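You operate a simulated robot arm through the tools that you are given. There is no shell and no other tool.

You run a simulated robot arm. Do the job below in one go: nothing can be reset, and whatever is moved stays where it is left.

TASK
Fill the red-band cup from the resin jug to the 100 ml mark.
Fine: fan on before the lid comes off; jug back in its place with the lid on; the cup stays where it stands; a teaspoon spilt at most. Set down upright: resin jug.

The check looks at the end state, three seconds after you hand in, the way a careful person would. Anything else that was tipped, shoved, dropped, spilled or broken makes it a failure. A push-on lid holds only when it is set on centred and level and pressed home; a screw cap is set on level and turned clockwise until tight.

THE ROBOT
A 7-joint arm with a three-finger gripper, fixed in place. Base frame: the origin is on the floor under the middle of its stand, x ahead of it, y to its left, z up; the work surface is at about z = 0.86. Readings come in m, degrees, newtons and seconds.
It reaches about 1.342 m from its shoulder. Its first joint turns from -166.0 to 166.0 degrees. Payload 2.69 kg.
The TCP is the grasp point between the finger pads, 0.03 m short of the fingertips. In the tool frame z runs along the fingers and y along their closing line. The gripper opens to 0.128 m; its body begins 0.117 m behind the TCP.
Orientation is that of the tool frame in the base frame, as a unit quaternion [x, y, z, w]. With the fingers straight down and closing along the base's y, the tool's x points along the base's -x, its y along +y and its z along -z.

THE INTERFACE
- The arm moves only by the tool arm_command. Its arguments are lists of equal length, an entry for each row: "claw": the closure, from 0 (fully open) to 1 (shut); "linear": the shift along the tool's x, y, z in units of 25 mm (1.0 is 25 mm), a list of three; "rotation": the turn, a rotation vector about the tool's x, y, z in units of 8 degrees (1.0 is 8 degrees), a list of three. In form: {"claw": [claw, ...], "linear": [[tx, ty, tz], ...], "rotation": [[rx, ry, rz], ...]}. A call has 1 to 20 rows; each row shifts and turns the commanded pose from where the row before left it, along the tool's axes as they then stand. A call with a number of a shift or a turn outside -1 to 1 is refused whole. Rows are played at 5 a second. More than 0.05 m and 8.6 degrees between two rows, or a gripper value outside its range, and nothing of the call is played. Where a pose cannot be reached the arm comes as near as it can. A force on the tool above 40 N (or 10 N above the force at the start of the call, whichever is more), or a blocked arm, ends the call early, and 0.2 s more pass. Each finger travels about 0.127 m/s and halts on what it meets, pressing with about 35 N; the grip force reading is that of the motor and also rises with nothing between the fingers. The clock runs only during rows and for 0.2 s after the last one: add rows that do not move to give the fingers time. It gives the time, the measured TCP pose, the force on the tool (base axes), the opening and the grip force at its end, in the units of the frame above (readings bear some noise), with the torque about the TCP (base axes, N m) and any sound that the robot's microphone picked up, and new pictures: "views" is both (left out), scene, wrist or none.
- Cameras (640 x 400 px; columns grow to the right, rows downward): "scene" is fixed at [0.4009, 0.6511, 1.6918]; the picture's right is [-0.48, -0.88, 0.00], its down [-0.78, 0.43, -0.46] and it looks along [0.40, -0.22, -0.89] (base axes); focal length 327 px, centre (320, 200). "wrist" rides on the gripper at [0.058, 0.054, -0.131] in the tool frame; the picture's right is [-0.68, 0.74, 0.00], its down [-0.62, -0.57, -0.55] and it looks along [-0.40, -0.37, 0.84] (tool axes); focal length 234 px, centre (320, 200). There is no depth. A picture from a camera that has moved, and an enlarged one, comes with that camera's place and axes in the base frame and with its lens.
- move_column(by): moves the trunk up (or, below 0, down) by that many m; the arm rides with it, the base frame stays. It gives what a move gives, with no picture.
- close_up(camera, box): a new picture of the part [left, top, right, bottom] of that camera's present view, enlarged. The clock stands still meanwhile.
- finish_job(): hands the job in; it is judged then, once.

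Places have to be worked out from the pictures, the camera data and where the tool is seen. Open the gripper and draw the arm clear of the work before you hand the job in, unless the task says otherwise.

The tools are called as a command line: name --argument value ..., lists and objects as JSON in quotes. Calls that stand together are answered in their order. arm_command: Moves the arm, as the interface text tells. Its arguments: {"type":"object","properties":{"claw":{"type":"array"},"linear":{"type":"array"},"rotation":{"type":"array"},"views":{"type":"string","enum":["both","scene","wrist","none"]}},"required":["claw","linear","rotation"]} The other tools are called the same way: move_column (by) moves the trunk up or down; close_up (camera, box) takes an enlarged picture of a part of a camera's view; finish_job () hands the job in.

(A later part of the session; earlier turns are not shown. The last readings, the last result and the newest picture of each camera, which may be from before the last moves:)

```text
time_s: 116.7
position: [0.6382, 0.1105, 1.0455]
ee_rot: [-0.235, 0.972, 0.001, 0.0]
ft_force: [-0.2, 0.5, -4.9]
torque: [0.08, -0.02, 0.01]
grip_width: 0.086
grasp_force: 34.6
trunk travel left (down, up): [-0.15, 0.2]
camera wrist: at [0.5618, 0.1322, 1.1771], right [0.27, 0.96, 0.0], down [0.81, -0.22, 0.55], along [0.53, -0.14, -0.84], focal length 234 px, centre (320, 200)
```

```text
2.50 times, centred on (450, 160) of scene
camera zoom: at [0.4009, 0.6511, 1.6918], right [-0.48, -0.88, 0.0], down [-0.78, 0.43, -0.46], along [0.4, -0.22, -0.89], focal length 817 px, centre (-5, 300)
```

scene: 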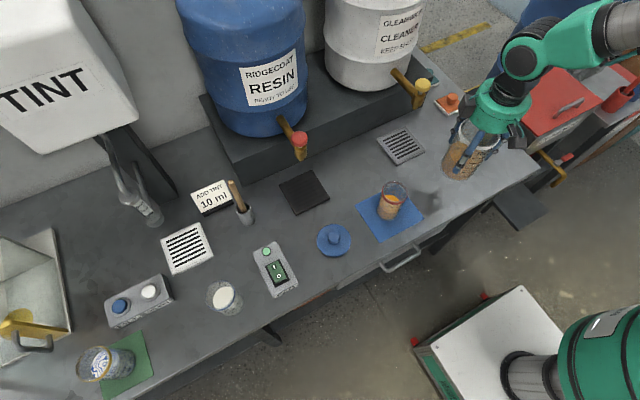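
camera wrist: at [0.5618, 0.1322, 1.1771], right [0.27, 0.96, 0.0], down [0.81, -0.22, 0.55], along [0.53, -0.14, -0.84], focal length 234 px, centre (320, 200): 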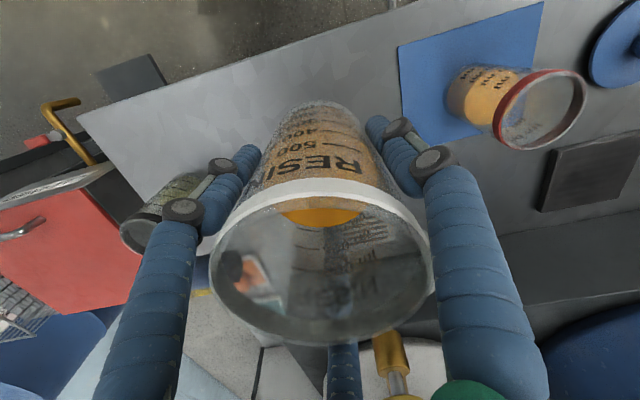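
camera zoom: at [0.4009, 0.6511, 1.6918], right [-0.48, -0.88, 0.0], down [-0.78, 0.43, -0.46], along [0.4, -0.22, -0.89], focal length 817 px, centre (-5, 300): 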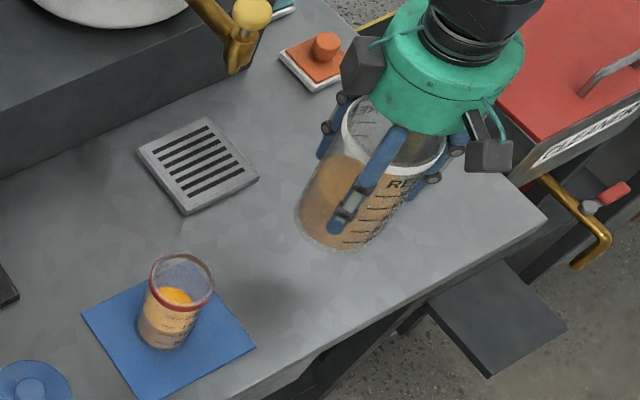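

No drips on the bench. The jug is upright above its place; I lower it the same 0.11 m, with small steps at the end.

arm_command --claw '[1, 1, 1, 1, 1, 1, 1, 1, 1, 1, 1]' --linear '[[0, 0, 0.6], [0, 0, 0.6], [0, 0, 0.6], [0, 0, 0.6], [0, 0, 0.6], [0, 0, 0.6], [0, 0, 0.2], [0, 0, 0.2], [0, 0, 0.2], [0, 0, 0.1], [0, 0, 0]]' --rotation '[[0, 0, 0], [0, 0, 0], [0, 0, 0], [0, 0, 0], [0, 0, 0], [0, 0, 0], [0, 0, 0], [0, 0, 0], [0, 0, 0], [0, 0, 0], [0, 0, 0]]' --views "none"

close_up --camera "scene" --box '[400, 100, 540, 220]'

```text
time_s: 119.1
position: [0.6369, 0.1095, 0.9366]
ee_rot: [-0.235, 0.972, 0.001, -0.001]
ft_force: [0.3, 0.9, -4.4]
torque: [0.05, -0.04, -0.01]
grip_width: 0.0859
grasp_force: 34.9
trunk travel left (down, up): [-0.15, 0.2]
```

```text
3.33 times, centred on (470, 160) of scene
camera zoom: at [0.4009, 0.6511, 1.6918], right [-0.48, -0.88, 0.0], down [-0.78, 0.43, -0.46], along [0.4, -0.22, -0.89], focal length 1089 px, centre (-180, 333)
```

zoom: 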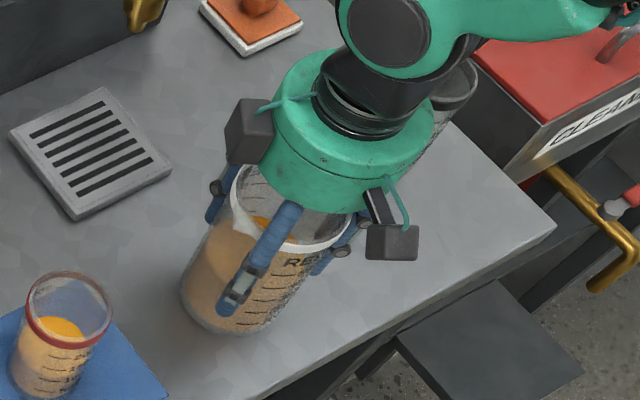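

The jug still hangs at z=0.9366 (full weight read). I lower in about 1 mm steps to touch down.

arm_command --claw '[1, 1, 1]' --linear '[[0, 0, 0.05], [0, 0, 0.05], [0, 0, 0]]' --rotation '[[0, 0, 0], [0, 0, 0], [0, 0, 0]]' --views "none"

```text
time_s: 119.9
position: [0.6389, 0.1093, 0.9361]
ee_rot: [-0.234, 0.972, 0.001, 0.0]
ft_force: [-1.8, -2.5, 6.1]
torque: [0.1, -0.24, -0.02]
grip_width: 0.0862
grasp_force: 34.8
trunk travel left (down, up): [-0.15, 0.2]
```

Touchdown (force now +6 N). I open the fingers gradually.

arm_command --claw '[0.9, 0.8, 0.6, 0.4, 0.2, 0, 0, 0]' --linear '[[0, 0, -0.02], [0, 0, 0], [0, 0, 0], [0, 0, 0], [0, 0, 0], [0, 0, 0], [0, 0, 0], [0, 0, 0]]' --rotation '[[0, 0, 0], [0, 0, 0], [0, 0, 0], [0, 0, 0], [0, 0, 0], [0, 0, 0], [0, 0, 0], [0, 0, 0]]'

close_up --camera "scene" --box '[400, 100, 540, 220]'

```text
time_s: 121.7
position: [0.6387, 0.1104, 0.936]
ee_rot: [-0.234, 0.972, 0.0, 0.0]
ft_force: [0.3, -0.1, -1.1]
torque: [0.01, -0.01, 0.01]
grip_width: 0.128
grasp_force: 0.0
trunk travel left (down, up): [-0.15, 0.2]
camera wrist: at [0.5612, 0.132, 1.0684], right [0.27, 0.96, 0.0], down [0.81, -0.22, 0.55], along [0.53, -0.14, -0.84], focal length 234 px, centre (320, 200)
```

scene: 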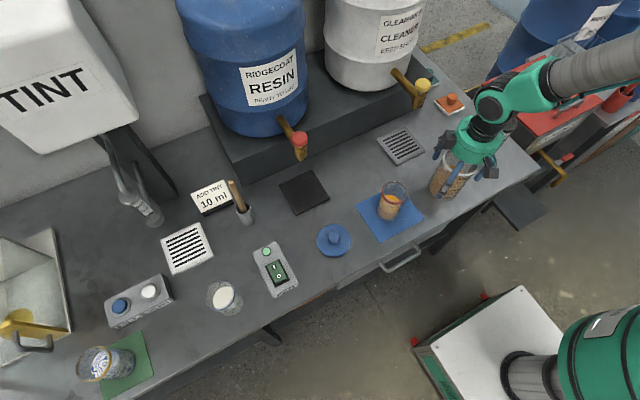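
wrist: 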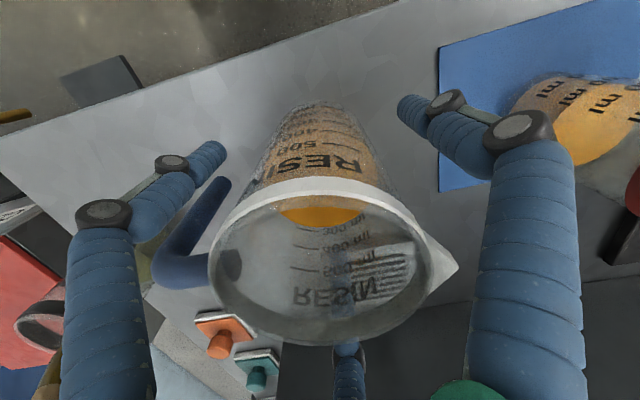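

```text
3.33 times, centred on (470, 160) of scene
camera zoom: at [0.4009, 0.6511, 1.6918], right [-0.48, -0.88, 0.0], down [-0.78, 0.43, -0.46], along [0.4, -0.22, -0.89], focal length 1089 px, centre (-180, 333)
```

zoom: 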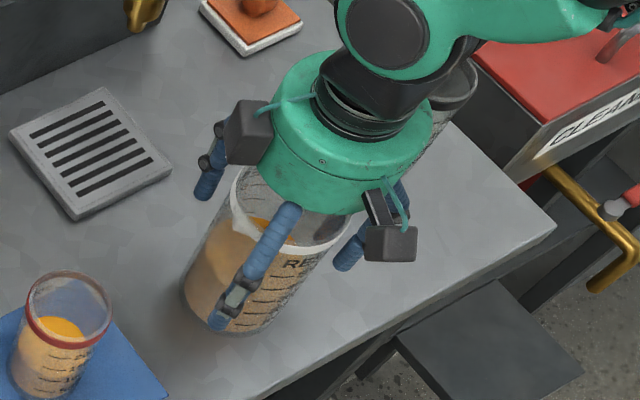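

The jug stands free and upright. I rise straight up and measure its centre for putting the lid back.

arm_command --claw '[0, 0, 0, 0, 0, 0, 0, 0, 0, 0]' --linear '[[0, 0, -0.5], [0, 0, -0.8], [0, 0, -1], [0, 0, -1], [0, 0, -1], [0, 0, -1], [0, 0, -1], [0, 0, -1], [0, 0, -1], [0, 0, 0]]' --rotation '[[0, 0, 0], [0, 0, 0], [0, 0, 0], [0, 0, 0], [0, 0, 0], [0, 0, 0], [0, 0, 0], [0, 0, 0], [0, 0, 0], [0, 0, 0]]'

close_up --camera "scene" --box '[400, 120, 540, 220]'

close_up --camera "wrist" --box '[220, 40, 420, 190]'

```text
time_s: 123.9
position: [0.6385, 0.1095, 1.1415]
ee_rot: [-0.234, 0.972, 0.001, -0.001]
ft_force: [-0.3, -0.7, 0.0]
torque: [0.0, 0.0, 0.0]
grip_width: 0.1281
grasp_force: 0.0
trunk travel left (down, up): [-0.15, 0.2]
camera wrist: at [0.5621, 0.1313, 1.275], right [0.27, 0.96, 0.0], down [0.81, -0.22, 0.55], along [0.53, -0.14, -0.84], focal length 234 px, centre (320, 200)
```

scene: 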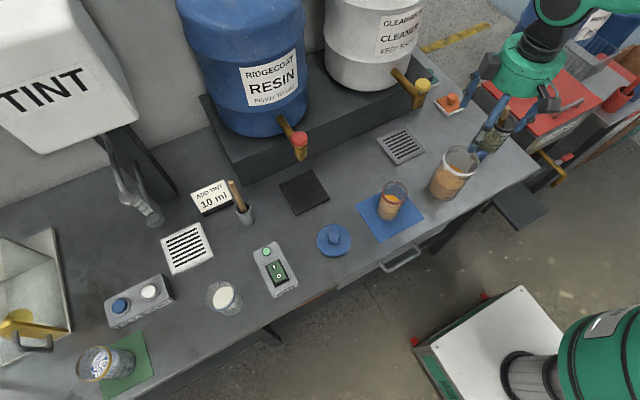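
wrist: 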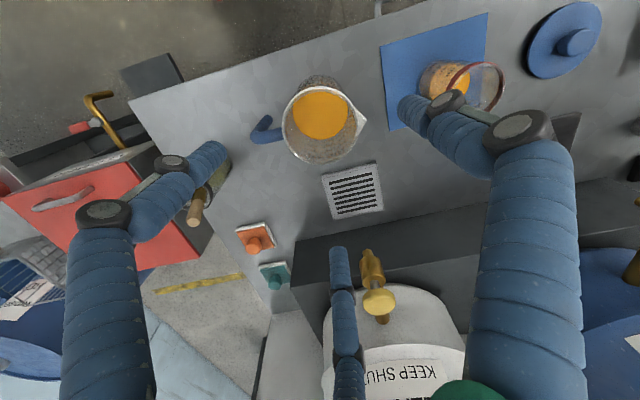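

```text
4.00 times, centred on (470, 170) of scene
camera zoom: at [0.4009, 0.6511, 1.6918], right [-0.48, -0.88, 0.0], down [-0.78, 0.43, -0.46], along [0.4, -0.22, -0.89], focal length 1307 px, centre (-280, 320)
```

zoom: 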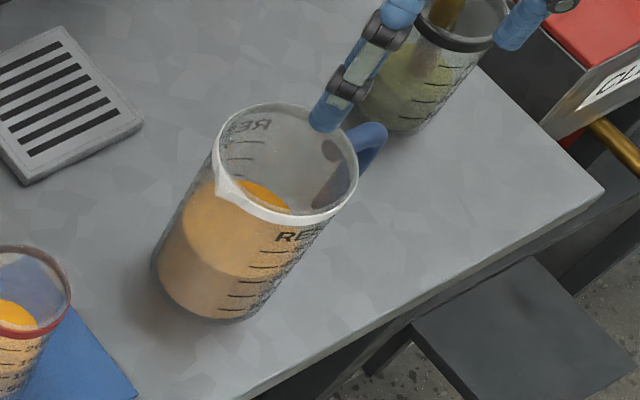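

```text
2.67 times, centred on (320, 115) of wrist
camera zoom: at [0.5621, 0.1313, 1.275], right [0.27, 0.96, 0.0], down [0.81, -0.22, 0.55], along [0.53, -0.14, -0.84], focal length 624 px, centre (320, 427)
```

zoom: 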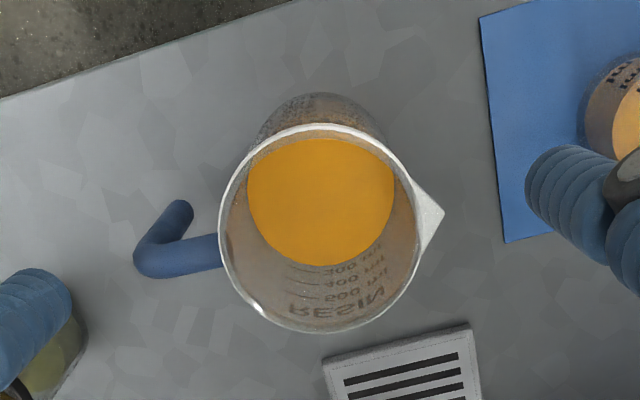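

The jug is back where it stood (within 1–2 mm), with its axis at the present TCP. I travel to above the lid, logging the exact displacement so I can return to the same axis.

arm_command --claw '[0, 0, 0, 0, 0, 0, 0, 0, 0, 0, 0, 0, 0, 0, 0]' --linear '[[-0.4936, 0.8964, -0.1], [-0.4936, 0.8964, -0.1], [-0.4936, 0.8964, -0.1], [-0.4936, 0.8964, -0.1], [-0.4936, 0.8964, -0.1], [-0.4936, 0.8964, -0.1], [-0.4936, 0.8964, -0.1], [-0.4936, 0.8964, -0.1], [-0.4936, 0.8964, -0.1], [-0.4936, 0.8964, -0.1], [-0.4936, 0.8964, -0.1], [-0.4936, 0.8964, -0.1], [-0.4936, 0.8964, -0.1], [-0.4936, 0.8964, -0.1], [0, 0, 0]]' --rotation '[[0, 0, 0], [0, 0, 0], [0, 0, 0], [0, 0, 0], [0, 0, 0], [0, 0, 0], [0, 0, 0], [0, 0, 0], [0, 0, 0], [0, 0, 0], [0, 0, 0], [0, 0, 0], [0, 0, 0], [0, 0, 0], [0, 0, 0]]'

close_up --camera "wrist" --box '[200, 0, 440, 180]'

close_up --camera "scene" --box '[340, 120, 540, 240]'

```text
time_s: 127.1
position: [0.6514, 0.4698, 1.1794]
ee_rot: [-0.235, 0.972, 0.001, 0.0]
ft_force: [0.1, 0.5, 0.0]
torque: [-0.09, -0.03, 0.01]
grip_width: 0.1277
grasp_force: 0.1
trunk travel left (down, up): [-0.15, 0.2]
camera wrist: at [0.574, 0.492, 1.3121], right [0.27, 0.96, 0.0], down [0.81, -0.22, 0.55], along [0.53, -0.14, -0.84], focal length 234 px, centre (320, 200)
```

scene: 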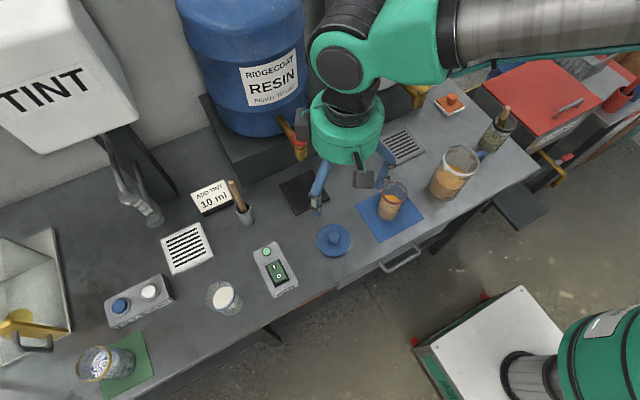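
wrist: 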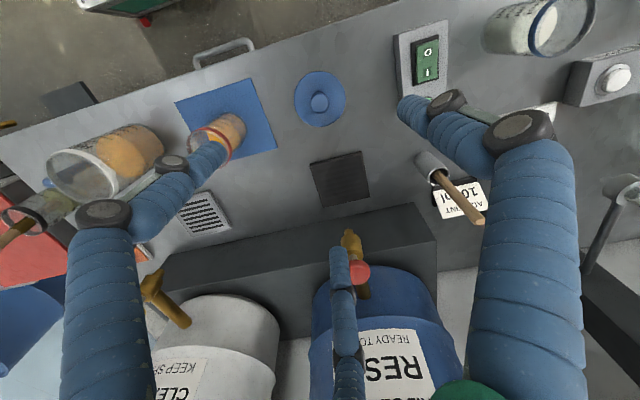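

```text
2.22 times, centred on (320, 90) of wrist
camera zoom: at [0.574, 0.492, 1.3121], right [0.27, 0.96, 0.0], down [0.81, -0.22, 0.55], along [0.53, -0.14, -0.84], focal length 520 px, centre (320, 444)
```

zoom: 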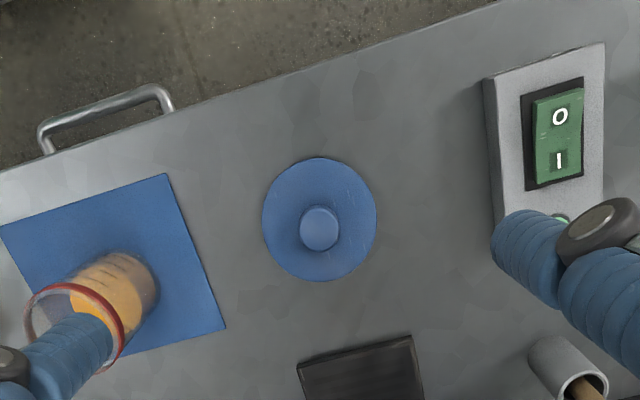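

```text
3.20 times, centred on (440, 180) of scene
camera zoom: at [0.4009, 0.6511, 1.6918], right [-0.48, -0.88, 0.0], down [-0.78, 0.43, -0.46], along [0.4, -0.22, -0.89], focal length 1045 px, centre (-64, 264)
```

zoom: 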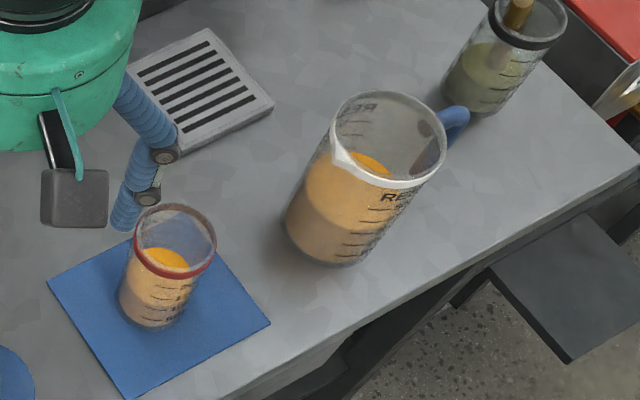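

The lid is about 3 mm toward −x from the TCP. I correct that and lower over the lid, with small steps at the end to feel the bench.

arm_command --claw '[0, 0, 0, 0, 0, 0, 0, 0, 0, 0, 0, 0, 0, 0]' --linear '[[0.107, 0.054, 0], [0, 0, 1], [0, 0, 1], [0, 0, 1], [0, 0, 1], [0, 0, 1], [0, 0, 1], [0, 0, 1], [0, 0, 1], [0, 0, 1], [0, 0, 1], [0, 0, 0.6], [0, 0, 0.4], [0, 0, 0]]' --rotation '[[0, 0, 0], [0, 0, 0], [0, 0, 0], [0, 0, 0], [0, 0, 0], [0, 0, 0], [0, 0, 0], [0, 0, 0], [0, 0, 0], [0, 0, 0], [0, 0, 0], [0, 0, 0], [0, 0, 0], [0, 0, 0]]'

close_up --camera "wrist" --box '[180, 60, 460, 260]'

close_up --camera "scene" --box '[280, 150, 440, 280]'

```text
time_s: 130.1
position: [0.6457, 0.4684, 0.9028]
ee_rot: [-0.234, 0.972, 0.0, 0.0]
ft_force: [-0.3, -0.1, 0.8]
torque: [0.0, 0.03, 0.0]
grip_width: 0.1278
grasp_force: 0.0
trunk travel left (down, up): [-0.15, 0.2]
camera wrist: at [0.5691, 0.4903, 1.0348], right [0.27, 0.96, 0.0], down [0.81, -0.22, 0.55], along [0.53, -0.14, -0.84], focal length 234 px, centre (320, 200)
```

scene: 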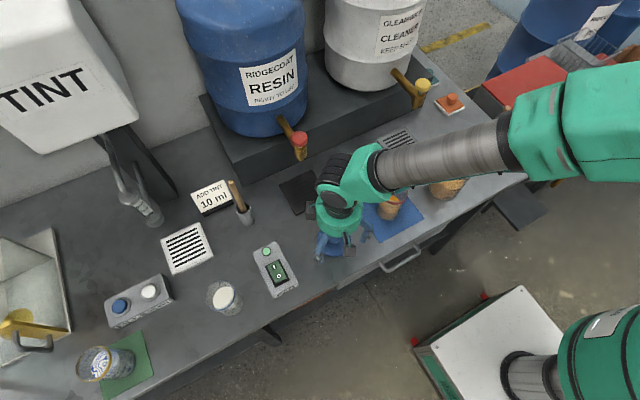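
wrist: 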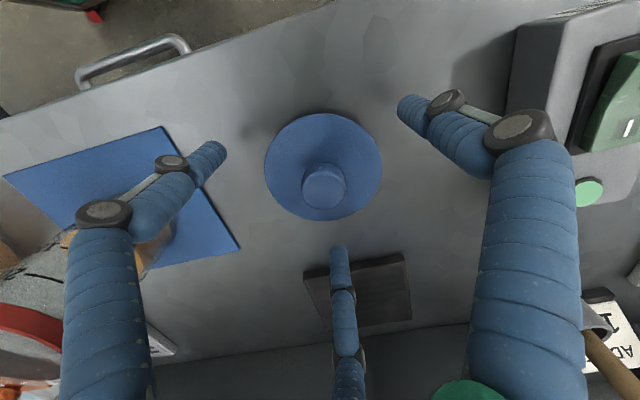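

```text
2.00 times, centred on (320, 160) of wrist
camera zoom: at [0.5691, 0.4903, 1.0348], right [0.27, 0.96, 0.0], down [0.81, -0.22, 0.55], along [0.53, -0.14, -0.84], focal length 468 px, centre (320, 280)
```

zoom: 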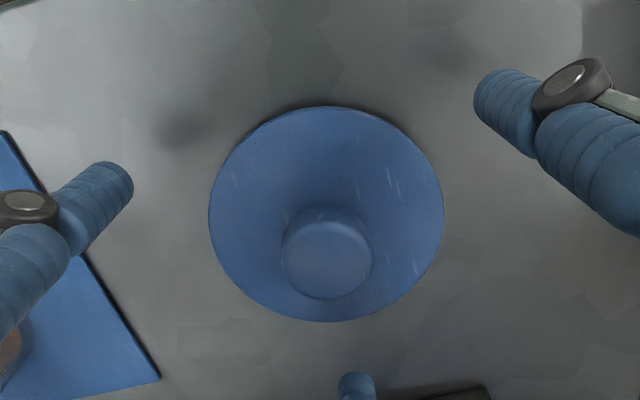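

```text
3.08 times, centred on (360, 215) of scene
camera zoom: at [0.4009, 0.6511, 1.6918], right [-0.48, -0.88, 0.0], down [-0.78, 0.43, -0.46], along [0.4, -0.22, -0.89], focal length 1005 px, centre (197, 154)
```

zoom: 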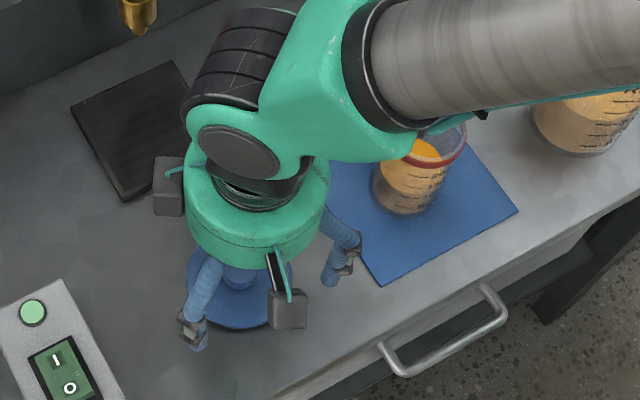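

The lid is about 2.5 mm toward +y. I adjust, lower the last centimetre in small steps and check the force.

arm_command --claw '[0, 0, 0, 0, 0, 0]' --linear '[[-0.045, 0.089, 0.1], [0, 0, 0.1], [0, 0, 0.1], [0, 0, 0.08], [0, 0, 0.04], [0, 0, 0]]' --rotation '[[0, 0, 0], [0, 0, 0], [0, 0, 0], [0, 0, 0], [0, 0, 0], [0, 0, 0]]' --views "none"

```text
time_s: 131.5
position: [0.6452, 0.4714, 0.8933]
ee_rot: [-0.234, 0.972, 0.001, 0.0]
ft_force: [0.3, 0.2, 0.2]
torque: [0.0, -0.01, -0.03]
grip_width: 0.1277
grasp_force: 0.1
trunk travel left (down, up): [-0.15, 0.2]
```

No contact at 0.8933. I go down 1.5 mm more and close on the lid.

arm_command --claw '[0, 0, 0.2, 0.35, 0.5, 0.6, 0.7, 0.85, 1, 1, 1]' --linear '[[0, 0, 0.06], [0, 0, 0], [0, 0, 0], [0, 0, 0], [0, 0, 0], [0, 0, 0], [0, 0, 0], [0, 0, 0], [0, 0, 0], [0, 0, 0], [0, 0, 0]]' --rotation '[[0, 0, 0], [0, 0, 0], [0, 0, 0], [0, 0, 0], [0, 0, 0], [0, 0, 0], [0, 0, 0], [0, 0, 0], [0, 0, 0], [0, 0, 0], [0, 0, 0]]'

close_up --camera "wrist" --box '[180, 60, 460, 260]'

```text
time_s: 133.9
position: [0.6444, 0.4717, 0.8928]
ee_rot: [-0.235, 0.972, 0.001, 0.0]
ft_force: [1.0, -1.2, 3.9]
torque: [-0.07, -0.04, -0.02]
grip_width: 0.0891
grasp_force: 35.2
trunk travel left (down, up): [-0.15, 0.2]
camera wrist: at [0.5679, 0.4934, 1.0246], right [0.27, 0.96, 0.0], down [0.81, -0.22, 0.55], along [0.53, -0.14, -0.84], focal length 234 px, centre (320, 200)
```

scene: 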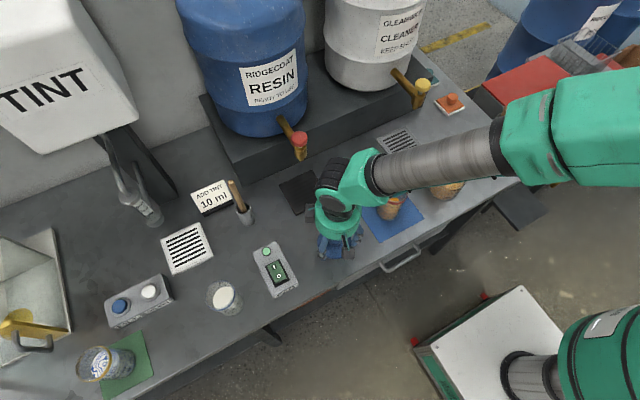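
wrist: 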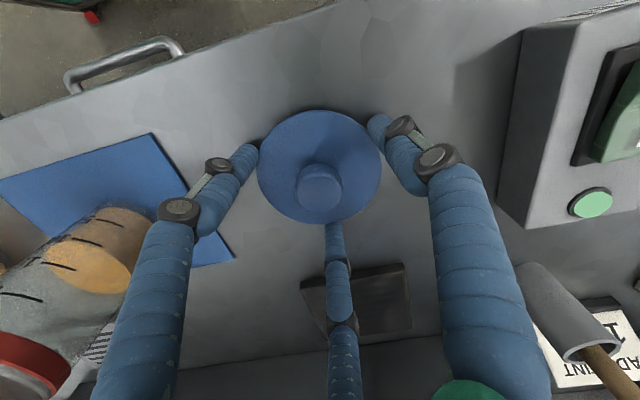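

```text
2.00 times, centred on (320, 160) of wrist
camera zoom: at [0.5679, 0.4934, 1.0246], right [0.27, 0.96, 0.0], down [0.81, -0.22, 0.55], along [0.53, -0.14, -0.84], focal length 468 px, centre (320, 280)
```

zoom: 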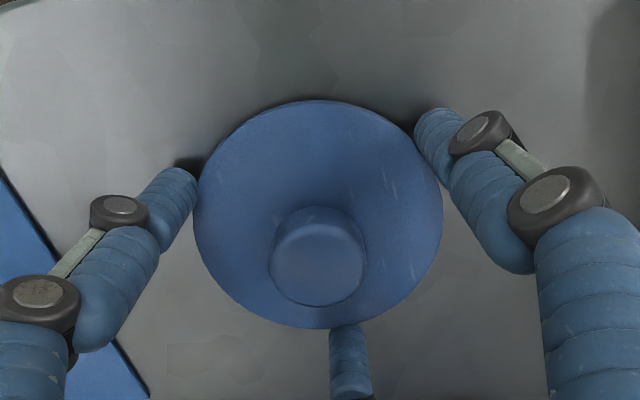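

The lid is gripped, centred, at the same 0.0891 m. I lift it straight up and carry it back along the exact reverse displacement to above the jug's axis.

arm_command --claw '[1, 1, 1, 1, 1, 1, 1, 1, 1, 1, 1, 1, 1]' --linear '[[0, 0, -0.48], [0, 0, -1], [0, 0, -1], [0, 0, -1], [0, 0, -1], [0, 0, -1], [0, 0, -1], [0, 0, -1], [0, 0, -1], [0, 0, -1], [0, 0, -1], [0, 0, -1], [0, 0, 0]]' --rotation '[[0, 0, 0], [0, 0, 0], [0, 0, 0], [0, 0, 0], [0, 0, 0], [0, 0, 0], [0, 0, 0], [0, 0, 0], [0, 0, 0], [0, 0, 0], [0, 0, 0], [0, 0, 0], [0, 0, 0]]' --views "none"

arm_command --claw '[1, 1, 1, 1, 1, 1, 1, 1, 1, 1, 1, 1, 1, 1, 1]' --linear '[[0.48914, -0.90664, 0], [0.48914, -0.90664, 0], [0.48914, -0.90664, 0], [0.48914, -0.90664, 0], [0.48914, -0.90664, 0], [0.48914, -0.90664, 0], [0.48914, -0.90664, 0], [0.48914, -0.90664, 0], [0.48914, -0.90664, 0], [0.48914, -0.90664, 0], [0.48914, -0.90664, 0], [0.48914, -0.90664, 0], [0.48914, -0.90664, 0], [0.48914, -0.90664, 0], [0, 0, 0]]' --rotation '[[0, 0, 0], [0, 0, 0], [0, 0, 0], [0, 0, 0], [0, 0, 0], [0, 0, 0], [0, 0, 0], [0, 0, 0], [0, 0, 0], [0, 0, 0], [0, 0, 0], [0, 0, 0], [0, 0, 0], [0, 0, 0], [0, 0, 0]]'

close_up --camera "scene" --box '[400, 60, 560, 200]'

close_up --camera "wrist" --box '[180, 20, 460, 235]'

```text
time_s: 136.7
position: [0.6431, 0.47, 1.1774]
ee_rot: [-0.235, 0.972, 0.001, -0.001]
ft_force: [0.4, 0.2, -0.1]
torque: [0.04, 0.01, 0.0]
grip_width: 0.0888
grasp_force: 34.7
trunk travel left (down, up): [-0.15, 0.2]
```

```text
time_s: 139.9
position: [0.639, 0.1092, 1.1784]
ee_rot: [-0.234, 0.972, 0.0, 0.0]
ft_force: [-0.5, -0.3, -0.6]
torque: [0.05, -0.01, 0.04]
grip_width: 0.0892
grasp_force: 34.7
trunk travel left (down, up): [-0.15, 0.2]
camera wrist: at [0.5626, 0.1305, 1.3107], right [0.27, 0.96, 0.0], down [0.81, -0.22, 0.55], along [0.53, -0.14, -0.84], focal length 234 px, centre (320, 200)
```

scene: 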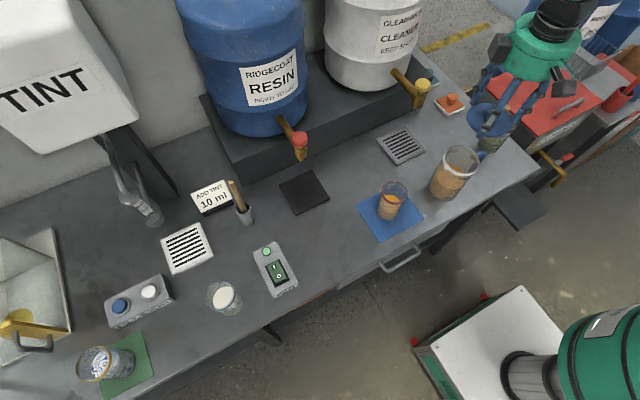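
wrist: 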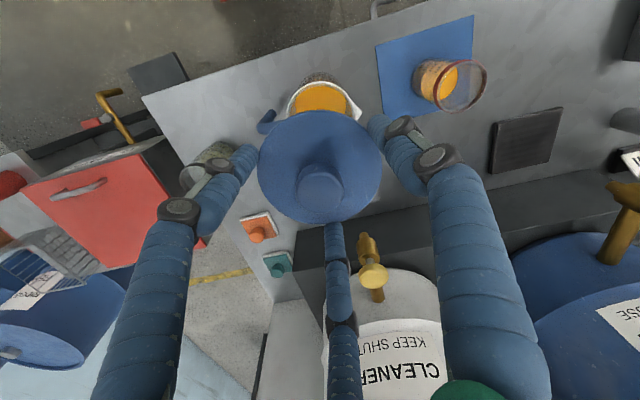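

```text
2.86 times, centred on (480, 130) of scene
camera zoom: at [0.4009, 0.6511, 1.6918], right [-0.48, -0.88, 0.0], down [-0.78, 0.43, -0.46], along [0.4, -0.22, -0.89], focal length 933 px, centre (-137, 400)
```

zoom: 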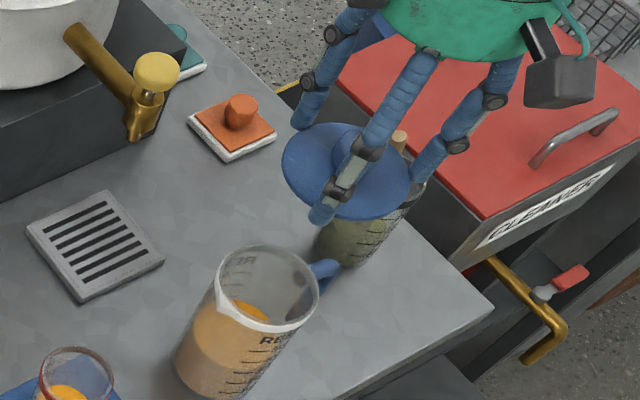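

```text
1.86 times, centred on (320, 128) of wrist
camera zoom: at [0.5626, 0.1305, 1.3107], right [0.27, 0.96, 0.0], down [0.81, -0.22, 0.55], along [0.53, -0.14, -0.84], focal length 436 px, centre (320, 335)
```

zoom: 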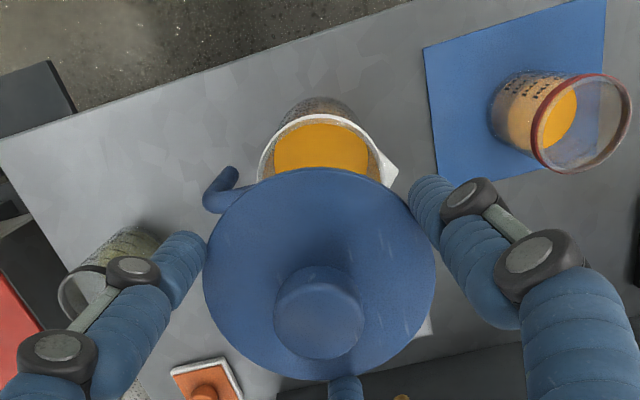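

The lid hangs level right over the jug's axis. I lower to about 17 mm above the expected seat and check alignment.

arm_command --claw '[1, 1, 1, 1, 1, 1]' --linear '[[0, 0, 1], [0, 0, 1], [0, 0, 1], [0, 0, 1], [0, 0, 1], [0, 0, 0]]' --rotation '[[0, 0, 0], [0, 0, 0], [0, 0, 0], [0, 0, 0], [0, 0, 0], [0, 0, 0]]'

close_up --camera "scene" --box '[420, 100, 520, 200]'

close_up --camera "wrist" --box '[180, 60, 460, 240]'

```text
time_s: 141.3
position: [0.6417, 0.1067, 1.0527]
ee_rot: [-0.234, 0.972, 0.001, -0.001]
ft_force: [0.1, -1.1, -0.7]
torque: [-0.02, 0.05, 0.02]
grip_width: 0.0891
grasp_force: 35.9
trunk travel left (down, up): [-0.15, 0.2]
camera wrist: at [0.5653, 0.1301, 1.1842], right [0.27, 0.96, 0.0], down [0.81, -0.22, 0.55], along [0.53, -0.14, -0.84], focal length 234 px, centre (320, 200)
```

scene: 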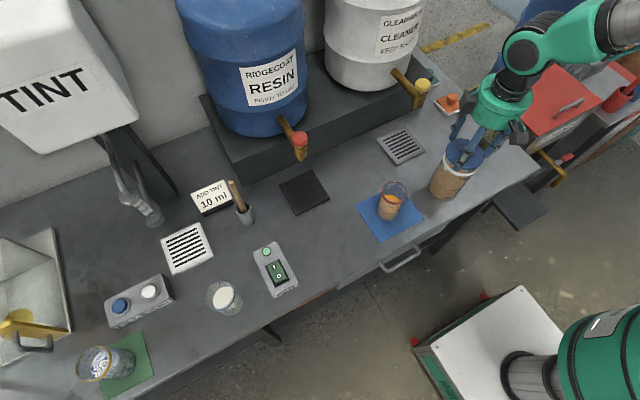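
wrist: 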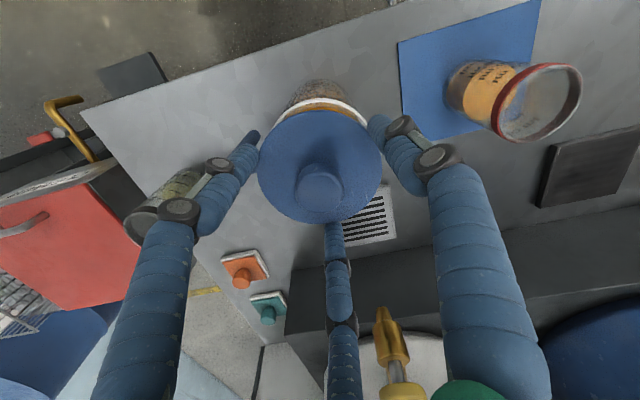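

```text
4.00 times, centred on (470, 150) of scene
camera zoom: at [0.4009, 0.6511, 1.6918], right [-0.48, -0.88, 0.0], down [-0.78, 0.43, -0.46], along [0.4, -0.22, -0.89], focal length 1307 px, centre (-280, 400)
```

zoom: 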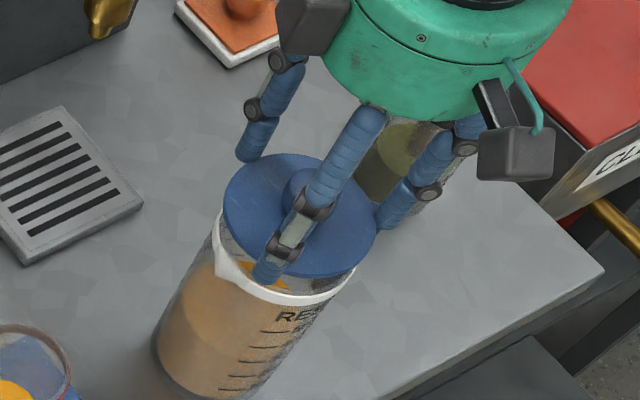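

```text
2.22 times, centred on (320, 150) of wrist
camera zoom: at [0.5653, 0.1301, 1.1842], right [0.27, 0.96, 0.0], down [0.81, -0.22, 0.55], along [0.53, -0.14, -0.84], focal length 520 px, centre (320, 311)
```

zoom: 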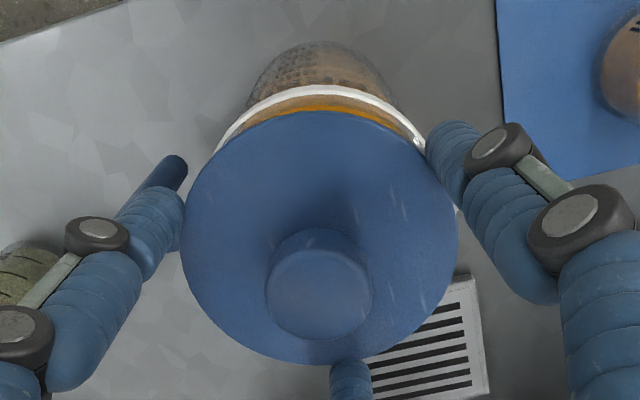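

Lid and rim are concentric in both views. I lower in small steps and watch for contact.

arm_command --claw '[1, 1, 1, 1, 1]' --linear '[[0, 0, 0.2], [0, 0, 0.15], [0, 0, 0.1], [0, 0, 0.1], [0, 0, 0]]' --rotation '[[0, 0, 0], [0, 0, 0], [0, 0, 0], [0, 0, 0], [0, 0, 0]]' --views "none"

close_up --camera "scene" --box '[420, 100, 520, 200]'

```text
time_s: 142.5
position: [0.6391, 0.1101, 1.0399]
ee_rot: [-0.234, 0.972, 0.001, 0.0]
ft_force: [-0.7, -0.3, -0.1]
torque: [0.01, 0.02, -0.02]
grip_width: 0.0891
grasp_force: 34.9
trunk travel left (down, up): [-0.15, 0.2]
```

```text
4.00 times, centred on (470, 150) of scene
camera zoom: at [0.4009, 0.6511, 1.6918], right [-0.48, -0.88, 0.0], down [-0.78, 0.43, -0.46], along [0.4, -0.22, -0.89], focal length 1307 px, centre (-280, 400)
```

zoom: 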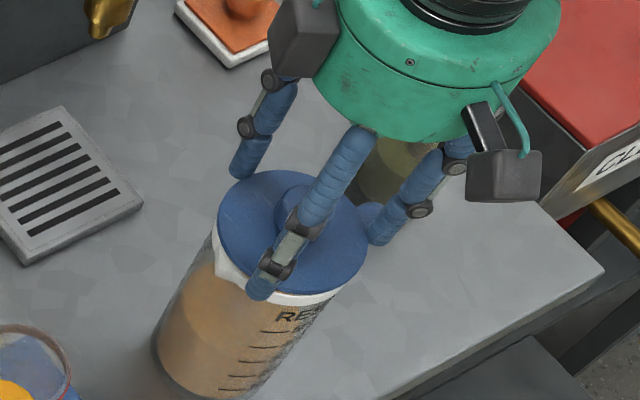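

No contact at 1.040; only a few millimetres remain. I continue in 1.5 to 2 mm steps.

arm_command --claw '[1, 1, 1, 1]' --linear '[[0, 0, 0.07], [0, 0, 0.06], [0, 0, 0.05], [0, 0, 0]]' --rotation '[[0, 0, 0], [0, 0, 0], [0, 0, 0], [0, 0, 0]]' --views "none"

```text
time_s: 143.5
position: [0.638, 0.109, 1.0377]
ee_rot: [-0.235, 0.972, 0.002, 0.001]
ft_force: [0.5, 3.9, 18.9]
torque: [0.23, -0.08, 0.05]
grip_width: 0.0893
grasp_force: 35.2
trunk travel left (down, up): [-0.15, 0.2]
```

Contact at 1.0377 with 19 N. I press a little further to push it home, listening for a snap.

arm_command --claw '[1, 1, 1]' --linear '[[0, 0, 0.04], [0, 0, 0.03], [0, 0, 0]]' --rotation '[[0, 0, 0], [0, 0, 0], [0, 0, 0]]' --views "none"

close_up --camera "scene" --box '[430, 120, 510, 190]'

close_up --camera "wrist" --box '[220, 80, 420, 240]'

```text
time_s: 144.3
position: [0.6383, 0.1093, 1.0355]
ee_rot: [-0.234, 0.972, 0.0, 0.001]
ft_force: [1.2, 1.0, 34.0]
torque: [0.01, -0.25, 0.04]
grip_width: 0.0891
grasp_force: 34.7
trunk travel left (down, up): [-0.15, 0.2]
```

```text
5.71 times, centred on (470, 155) of scene
camera zoom: at [0.4009, 0.6511, 1.6918], right [-0.48, -0.88, 0.0], down [-0.78, 0.43, -0.46], along [0.4, -0.22, -0.89], focal length 1867 px, centre (-537, 457)
```

zoom: 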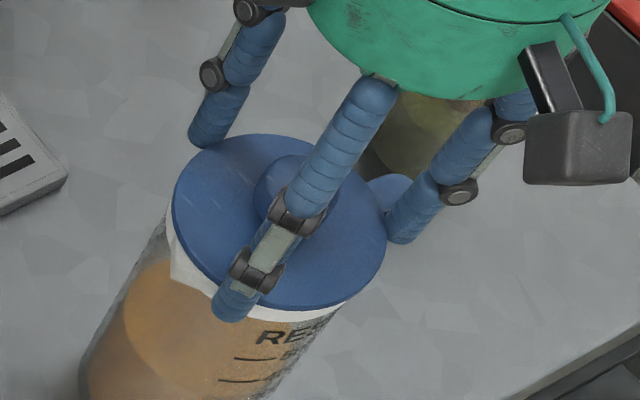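

```text
2.50 times, centred on (320, 160) of wrist
camera zoom: at [0.5612, 0.1315, 1.1668], right [0.27, 0.96, 0.0], down [0.81, -0.22, 0.55], along [0.53, -0.14, -0.84], focal length 585 px, centre (320, 300)
```

zoom: 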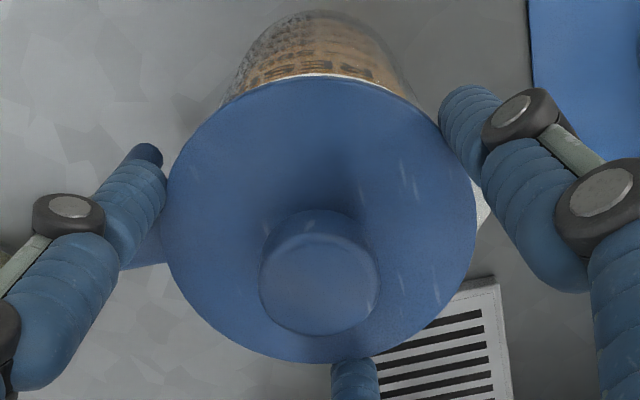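

34 N and no snap yet; the lid sits level. I press slightly more.

arm_command --claw '[1, 1]' --linear '[[0, 0, 0.03], [0, 0, 0]]' --rotation '[[0, 0, 0], [0, 0, 0]]' --views "none"

```text
time_s: 144.9
position: [0.6379, 0.1092, 1.034]
ee_rot: [-0.235, 0.972, 0.001, 0.001]
ft_force: [4.3, 0.1, 32.8]
torque: [0.0, -0.32, 0.03]
grip_width: 0.0887
grasp_force: 34.8
trunk travel left (down, up): [-0.15, 0.2]
```

Force plateaued at about 33 N. I release the lid gently, then inspect it and press on the knob from above.

arm_command --claw '[0.9, 0.8, 0.6, 0.3, 0, 0, 0]' --linear '[[0, 0, -0.03], [0, 0, -0.03], [0, 0, 0], [0, 0, 0], [0, 0, 0], [0, 0, 0], [0, 0, 0]]' --rotation '[[0, 0, 0], [0, 0, 0], [0, 0, 0], [0, 0, 0], [0, 0, 0], [0, 0, 0], [0, 0, 0]]'

close_up --camera "wrist" --box '[220, 80, 420, 240]'

close_up --camera "scene" --box '[430, 120, 510, 190]'

```text
time_s: 146.5
position: [0.6372, 0.1096, 1.0338]
ee_rot: [-0.235, 0.972, 0.001, 0.0]
ft_force: [0.0, 0.4, -0.1]
torque: [0.04, 0.02, 0.01]
grip_width: 0.128
grasp_force: 0.0
trunk travel left (down, up): [-0.15, 0.2]
heard: snap
camera wrist: at [0.5615, 0.1312, 1.1663], right [0.27, 0.96, 0.0], down [0.81, -0.22, 0.55], along [0.53, -0.14, -0.84], focal length 234 px, centre (320, 200)
```

scene: 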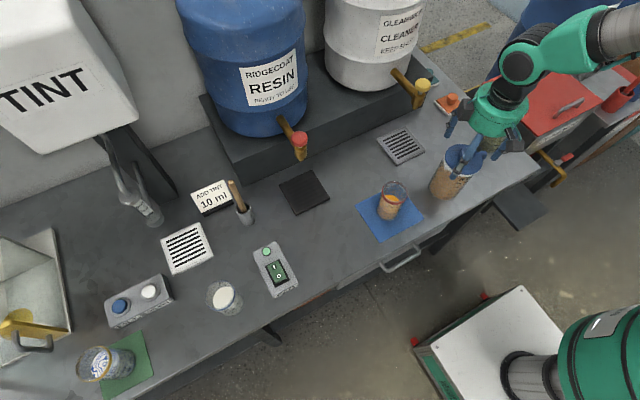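
wrist: 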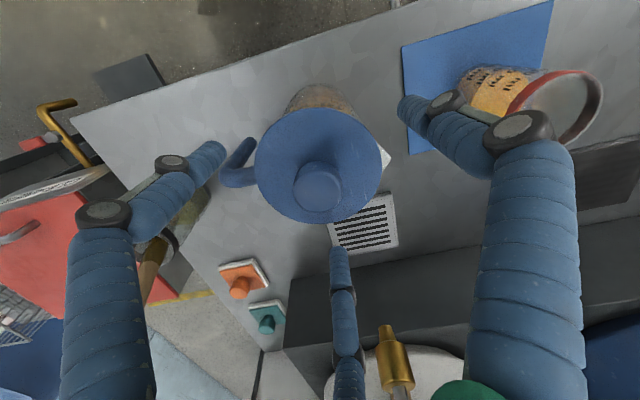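

```text
2.50 times, centred on (320, 160) of wrist
camera zoom: at [0.5615, 0.1312, 1.1663], right [0.27, 0.96, 0.0], down [0.81, -0.22, 0.55], along [0.53, -0.14, -0.84], focal length 585 px, centre (320, 300)
```

zoom: 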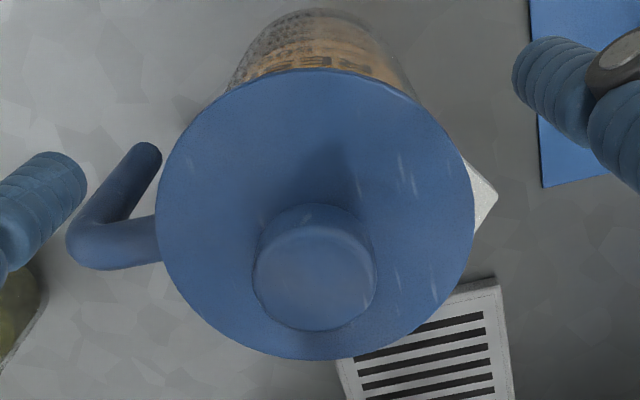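

```text
5.71 times, centred on (470, 155) of scene
camera zoom: at [0.4009, 0.6511, 1.6918], right [-0.48, -0.88, 0.0], down [-0.78, 0.43, -0.46], along [0.4, -0.22, -0.89], focal length 1867 px, centre (-537, 457)
```

zoom: 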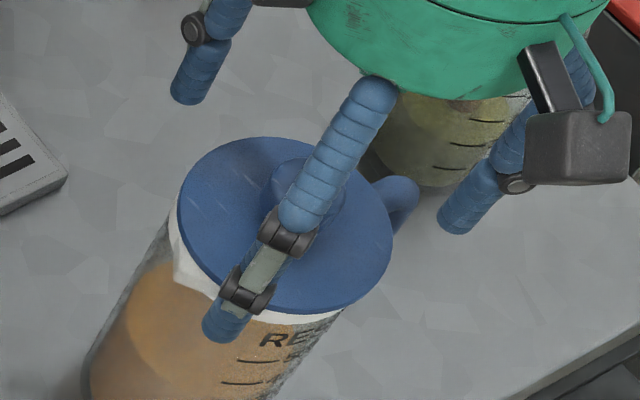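

A snap was heard as the fingers let go, with the lid seated. I rise clear and compare the lid's seat with the picture from the start.

arm_command --claw '[0, 0, 0, 0, 0, 0, 0, 0]' --linear '[[0, 0, -0.4], [0, 0, -0.8], [0, 0, -1], [0, 0, -1], [0, 0, -1], [0, 0, -1], [0, 0, -1], [0, 0, 0]]' --rotation '[[0, 0, 0], [0, 0, 0], [0, 0, 0], [0, 0, 0], [0, 0, 0], [0, 0, 0], [0, 0, 0], [0, 0, 0]]'

close_up --camera "scene" --box '[340, 100, 540, 250]'

close_up --camera "scene" --box '[425, 130, 500, 205]'

close_up --camera "wrist" --box '[240, 40, 400, 180]'

```text
time_s: 148.3
position: [0.6373, 0.1122, 1.187]
ee_rot: [-0.235, 0.972, 0.001, 0.0]
ft_force: [1.1, 0.0, 0.1]
torque: [-0.02, -0.03, -0.01]
grip_width: 0.1282
grasp_force: 0.2
trunk travel left (down, up): [-0.15, 0.2]
camera wrist: at [0.5611, 0.1329, 1.3201], right [0.27, 0.96, 0.0], down [0.81, -0.22, 0.55], along [0.53, -0.14, -0.84], focal length 234 px, centre (320, 200)
```

scene: 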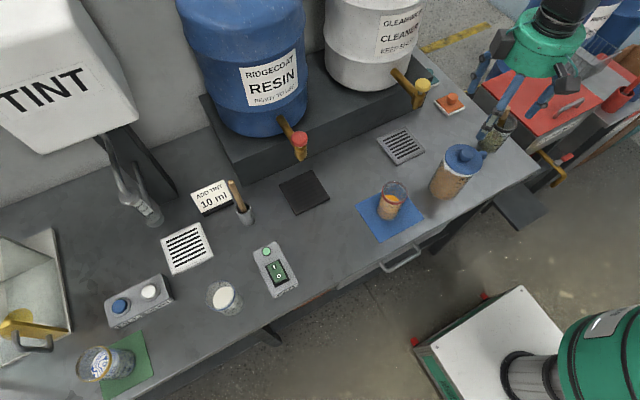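
wrist: 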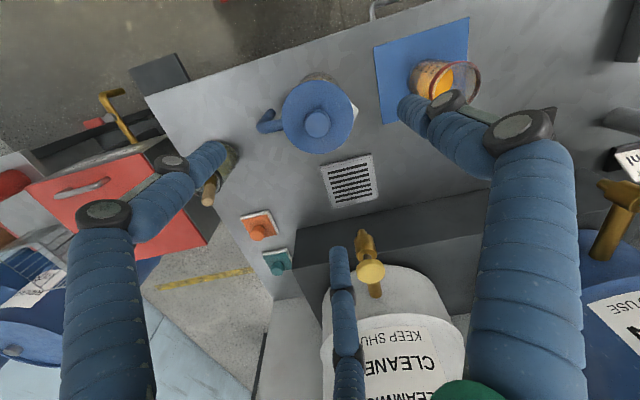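

```text
2.67 times, centred on (440, 175) of scene
camera zoom: at [0.4009, 0.6511, 1.6918], right [-0.48, -0.88, 0.0], down [-0.78, 0.43, -0.46], along [0.4, -0.22, -0.89], focal length 871 px, centre (0, 267)
```

zoom: 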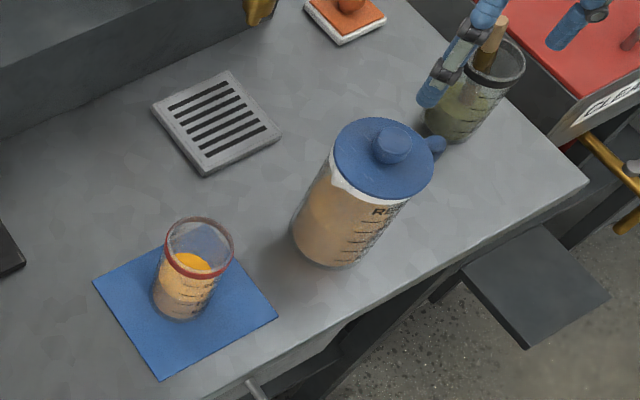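

```text
5.33 times, centred on (462, 168) of scene
camera zoom: at [0.4009, 0.6511, 1.6918], right [-0.48, -0.88, 0.0], down [-0.78, 0.43, -0.46], along [0.4, -0.22, -0.89], focal length 1742 px, centre (-440, 373)
```

zoom: 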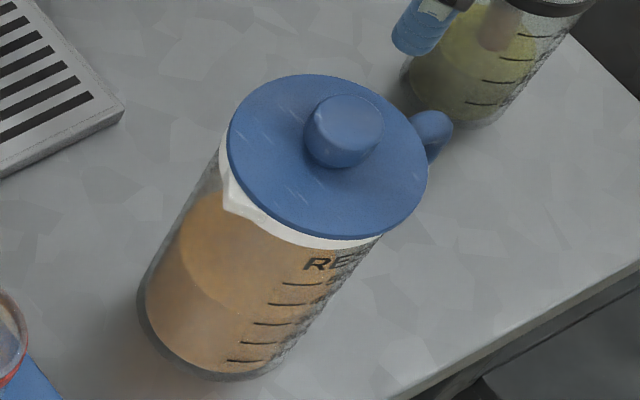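

```text
2.86 times, centred on (320, 110) of wrist
camera zoom: at [0.5611, 0.1329, 1.3201], right [0.27, 0.96, 0.0], down [0.81, -0.22, 0.55], along [0.53, -0.14, -0.84], focal length 669 px, centre (320, 457)
```

zoom: 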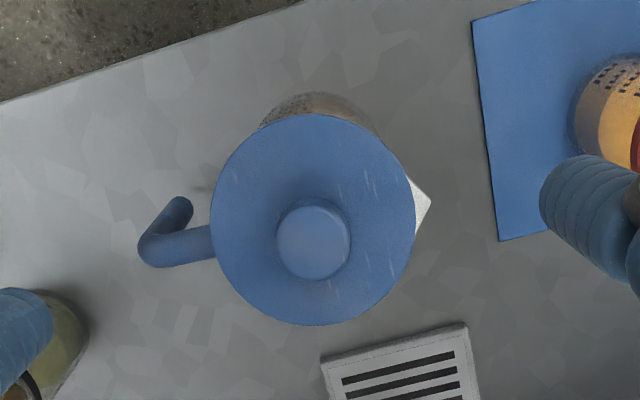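

The jug and lid look as at the start (shift of a few mm at most) and the lid looks level. To make sure it is pressed home, I close the fingers and push down on the knob's centre, lowering first to just above it.

arm_command --claw '[0.4, 0.7, 1, 1, 1, 1, 1, 1, 1]' --linear '[[0.09, -0.044, 0], [0, 0, 0], [0, 0, 0], [0, 0, 0.5], [0, 0, 1], [0, 0, 1], [0, 0, 1], [0, 0, 0.5], [0, 0, 0]]' --rotation '[[0, 0, 0], [0, 0, 0], [0, 0, 0], [0, 0, 0], [0, 0, 0], [0, 0, 0], [0, 0, 0], [0, 0, 0], [0, 0, 0]]'

close_up --camera "wrist" --box '[220, 60, 420, 240]'

close_up --camera "scene" --box '[425, 100, 525, 200]'

```text
time_s: 150.3
position: [0.6376, 0.1095, 1.0891]
ee_rot: [-0.234, 0.972, 0.001, 0.0]
ft_force: [-0.3, 1.1, 0.6]
torque: [0.01, 0.03, 0.02]
grip_width: 0.0022
grasp_force: 31.9
trunk travel left (down, up): [-0.15, 0.2]
camera wrist: at [0.5607, 0.1312, 1.2218], right [0.27, 0.96, 0.0], down [0.81, -0.22, 0.55], along [0.53, -0.14, -0.84], focal length 234 px, centre (320, 200)
```

scene: 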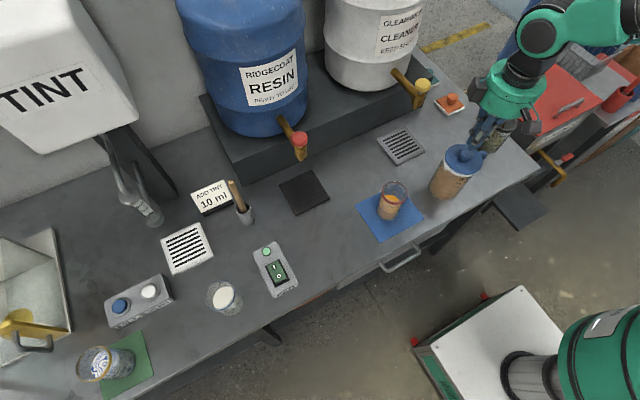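
wrist: 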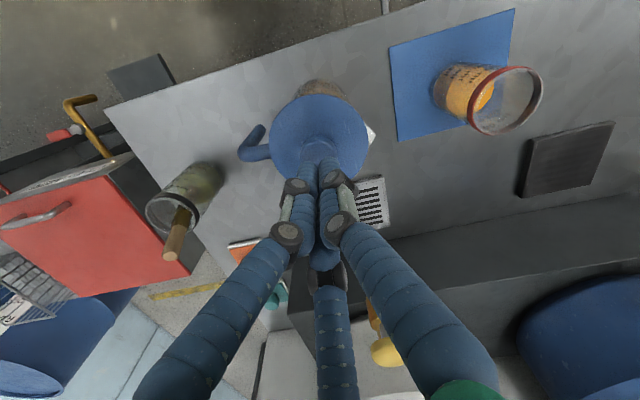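

```text
2.22 times, centred on (320, 150) of wrist
camera zoom: at [0.5607, 0.1312, 1.2218], right [0.27, 0.96, 0.0], down [0.81, -0.22, 0.55], along [0.53, -0.14, -0.84], focal length 520 px, centre (320, 311)
```

zoom: 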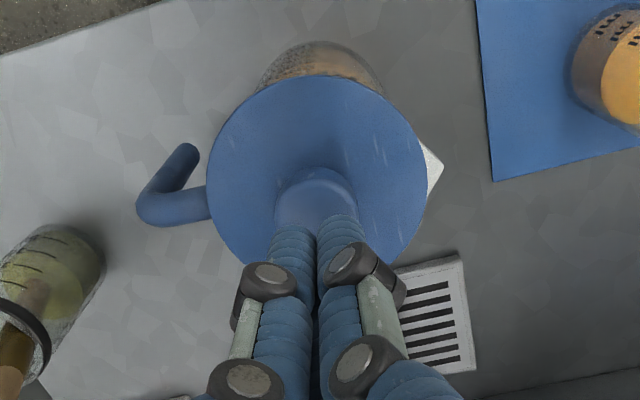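

```text
4.00 times, centred on (475, 150) of scene
camera zoom: at [0.4009, 0.6511, 1.6918], right [-0.48, -0.88, 0.0], down [-0.78, 0.43, -0.46], along [0.4, -0.22, -0.89], focal length 1307 px, centre (-300, 400)
```

zoom: 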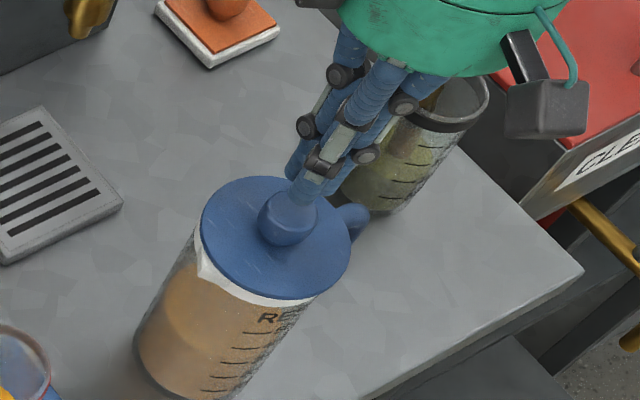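

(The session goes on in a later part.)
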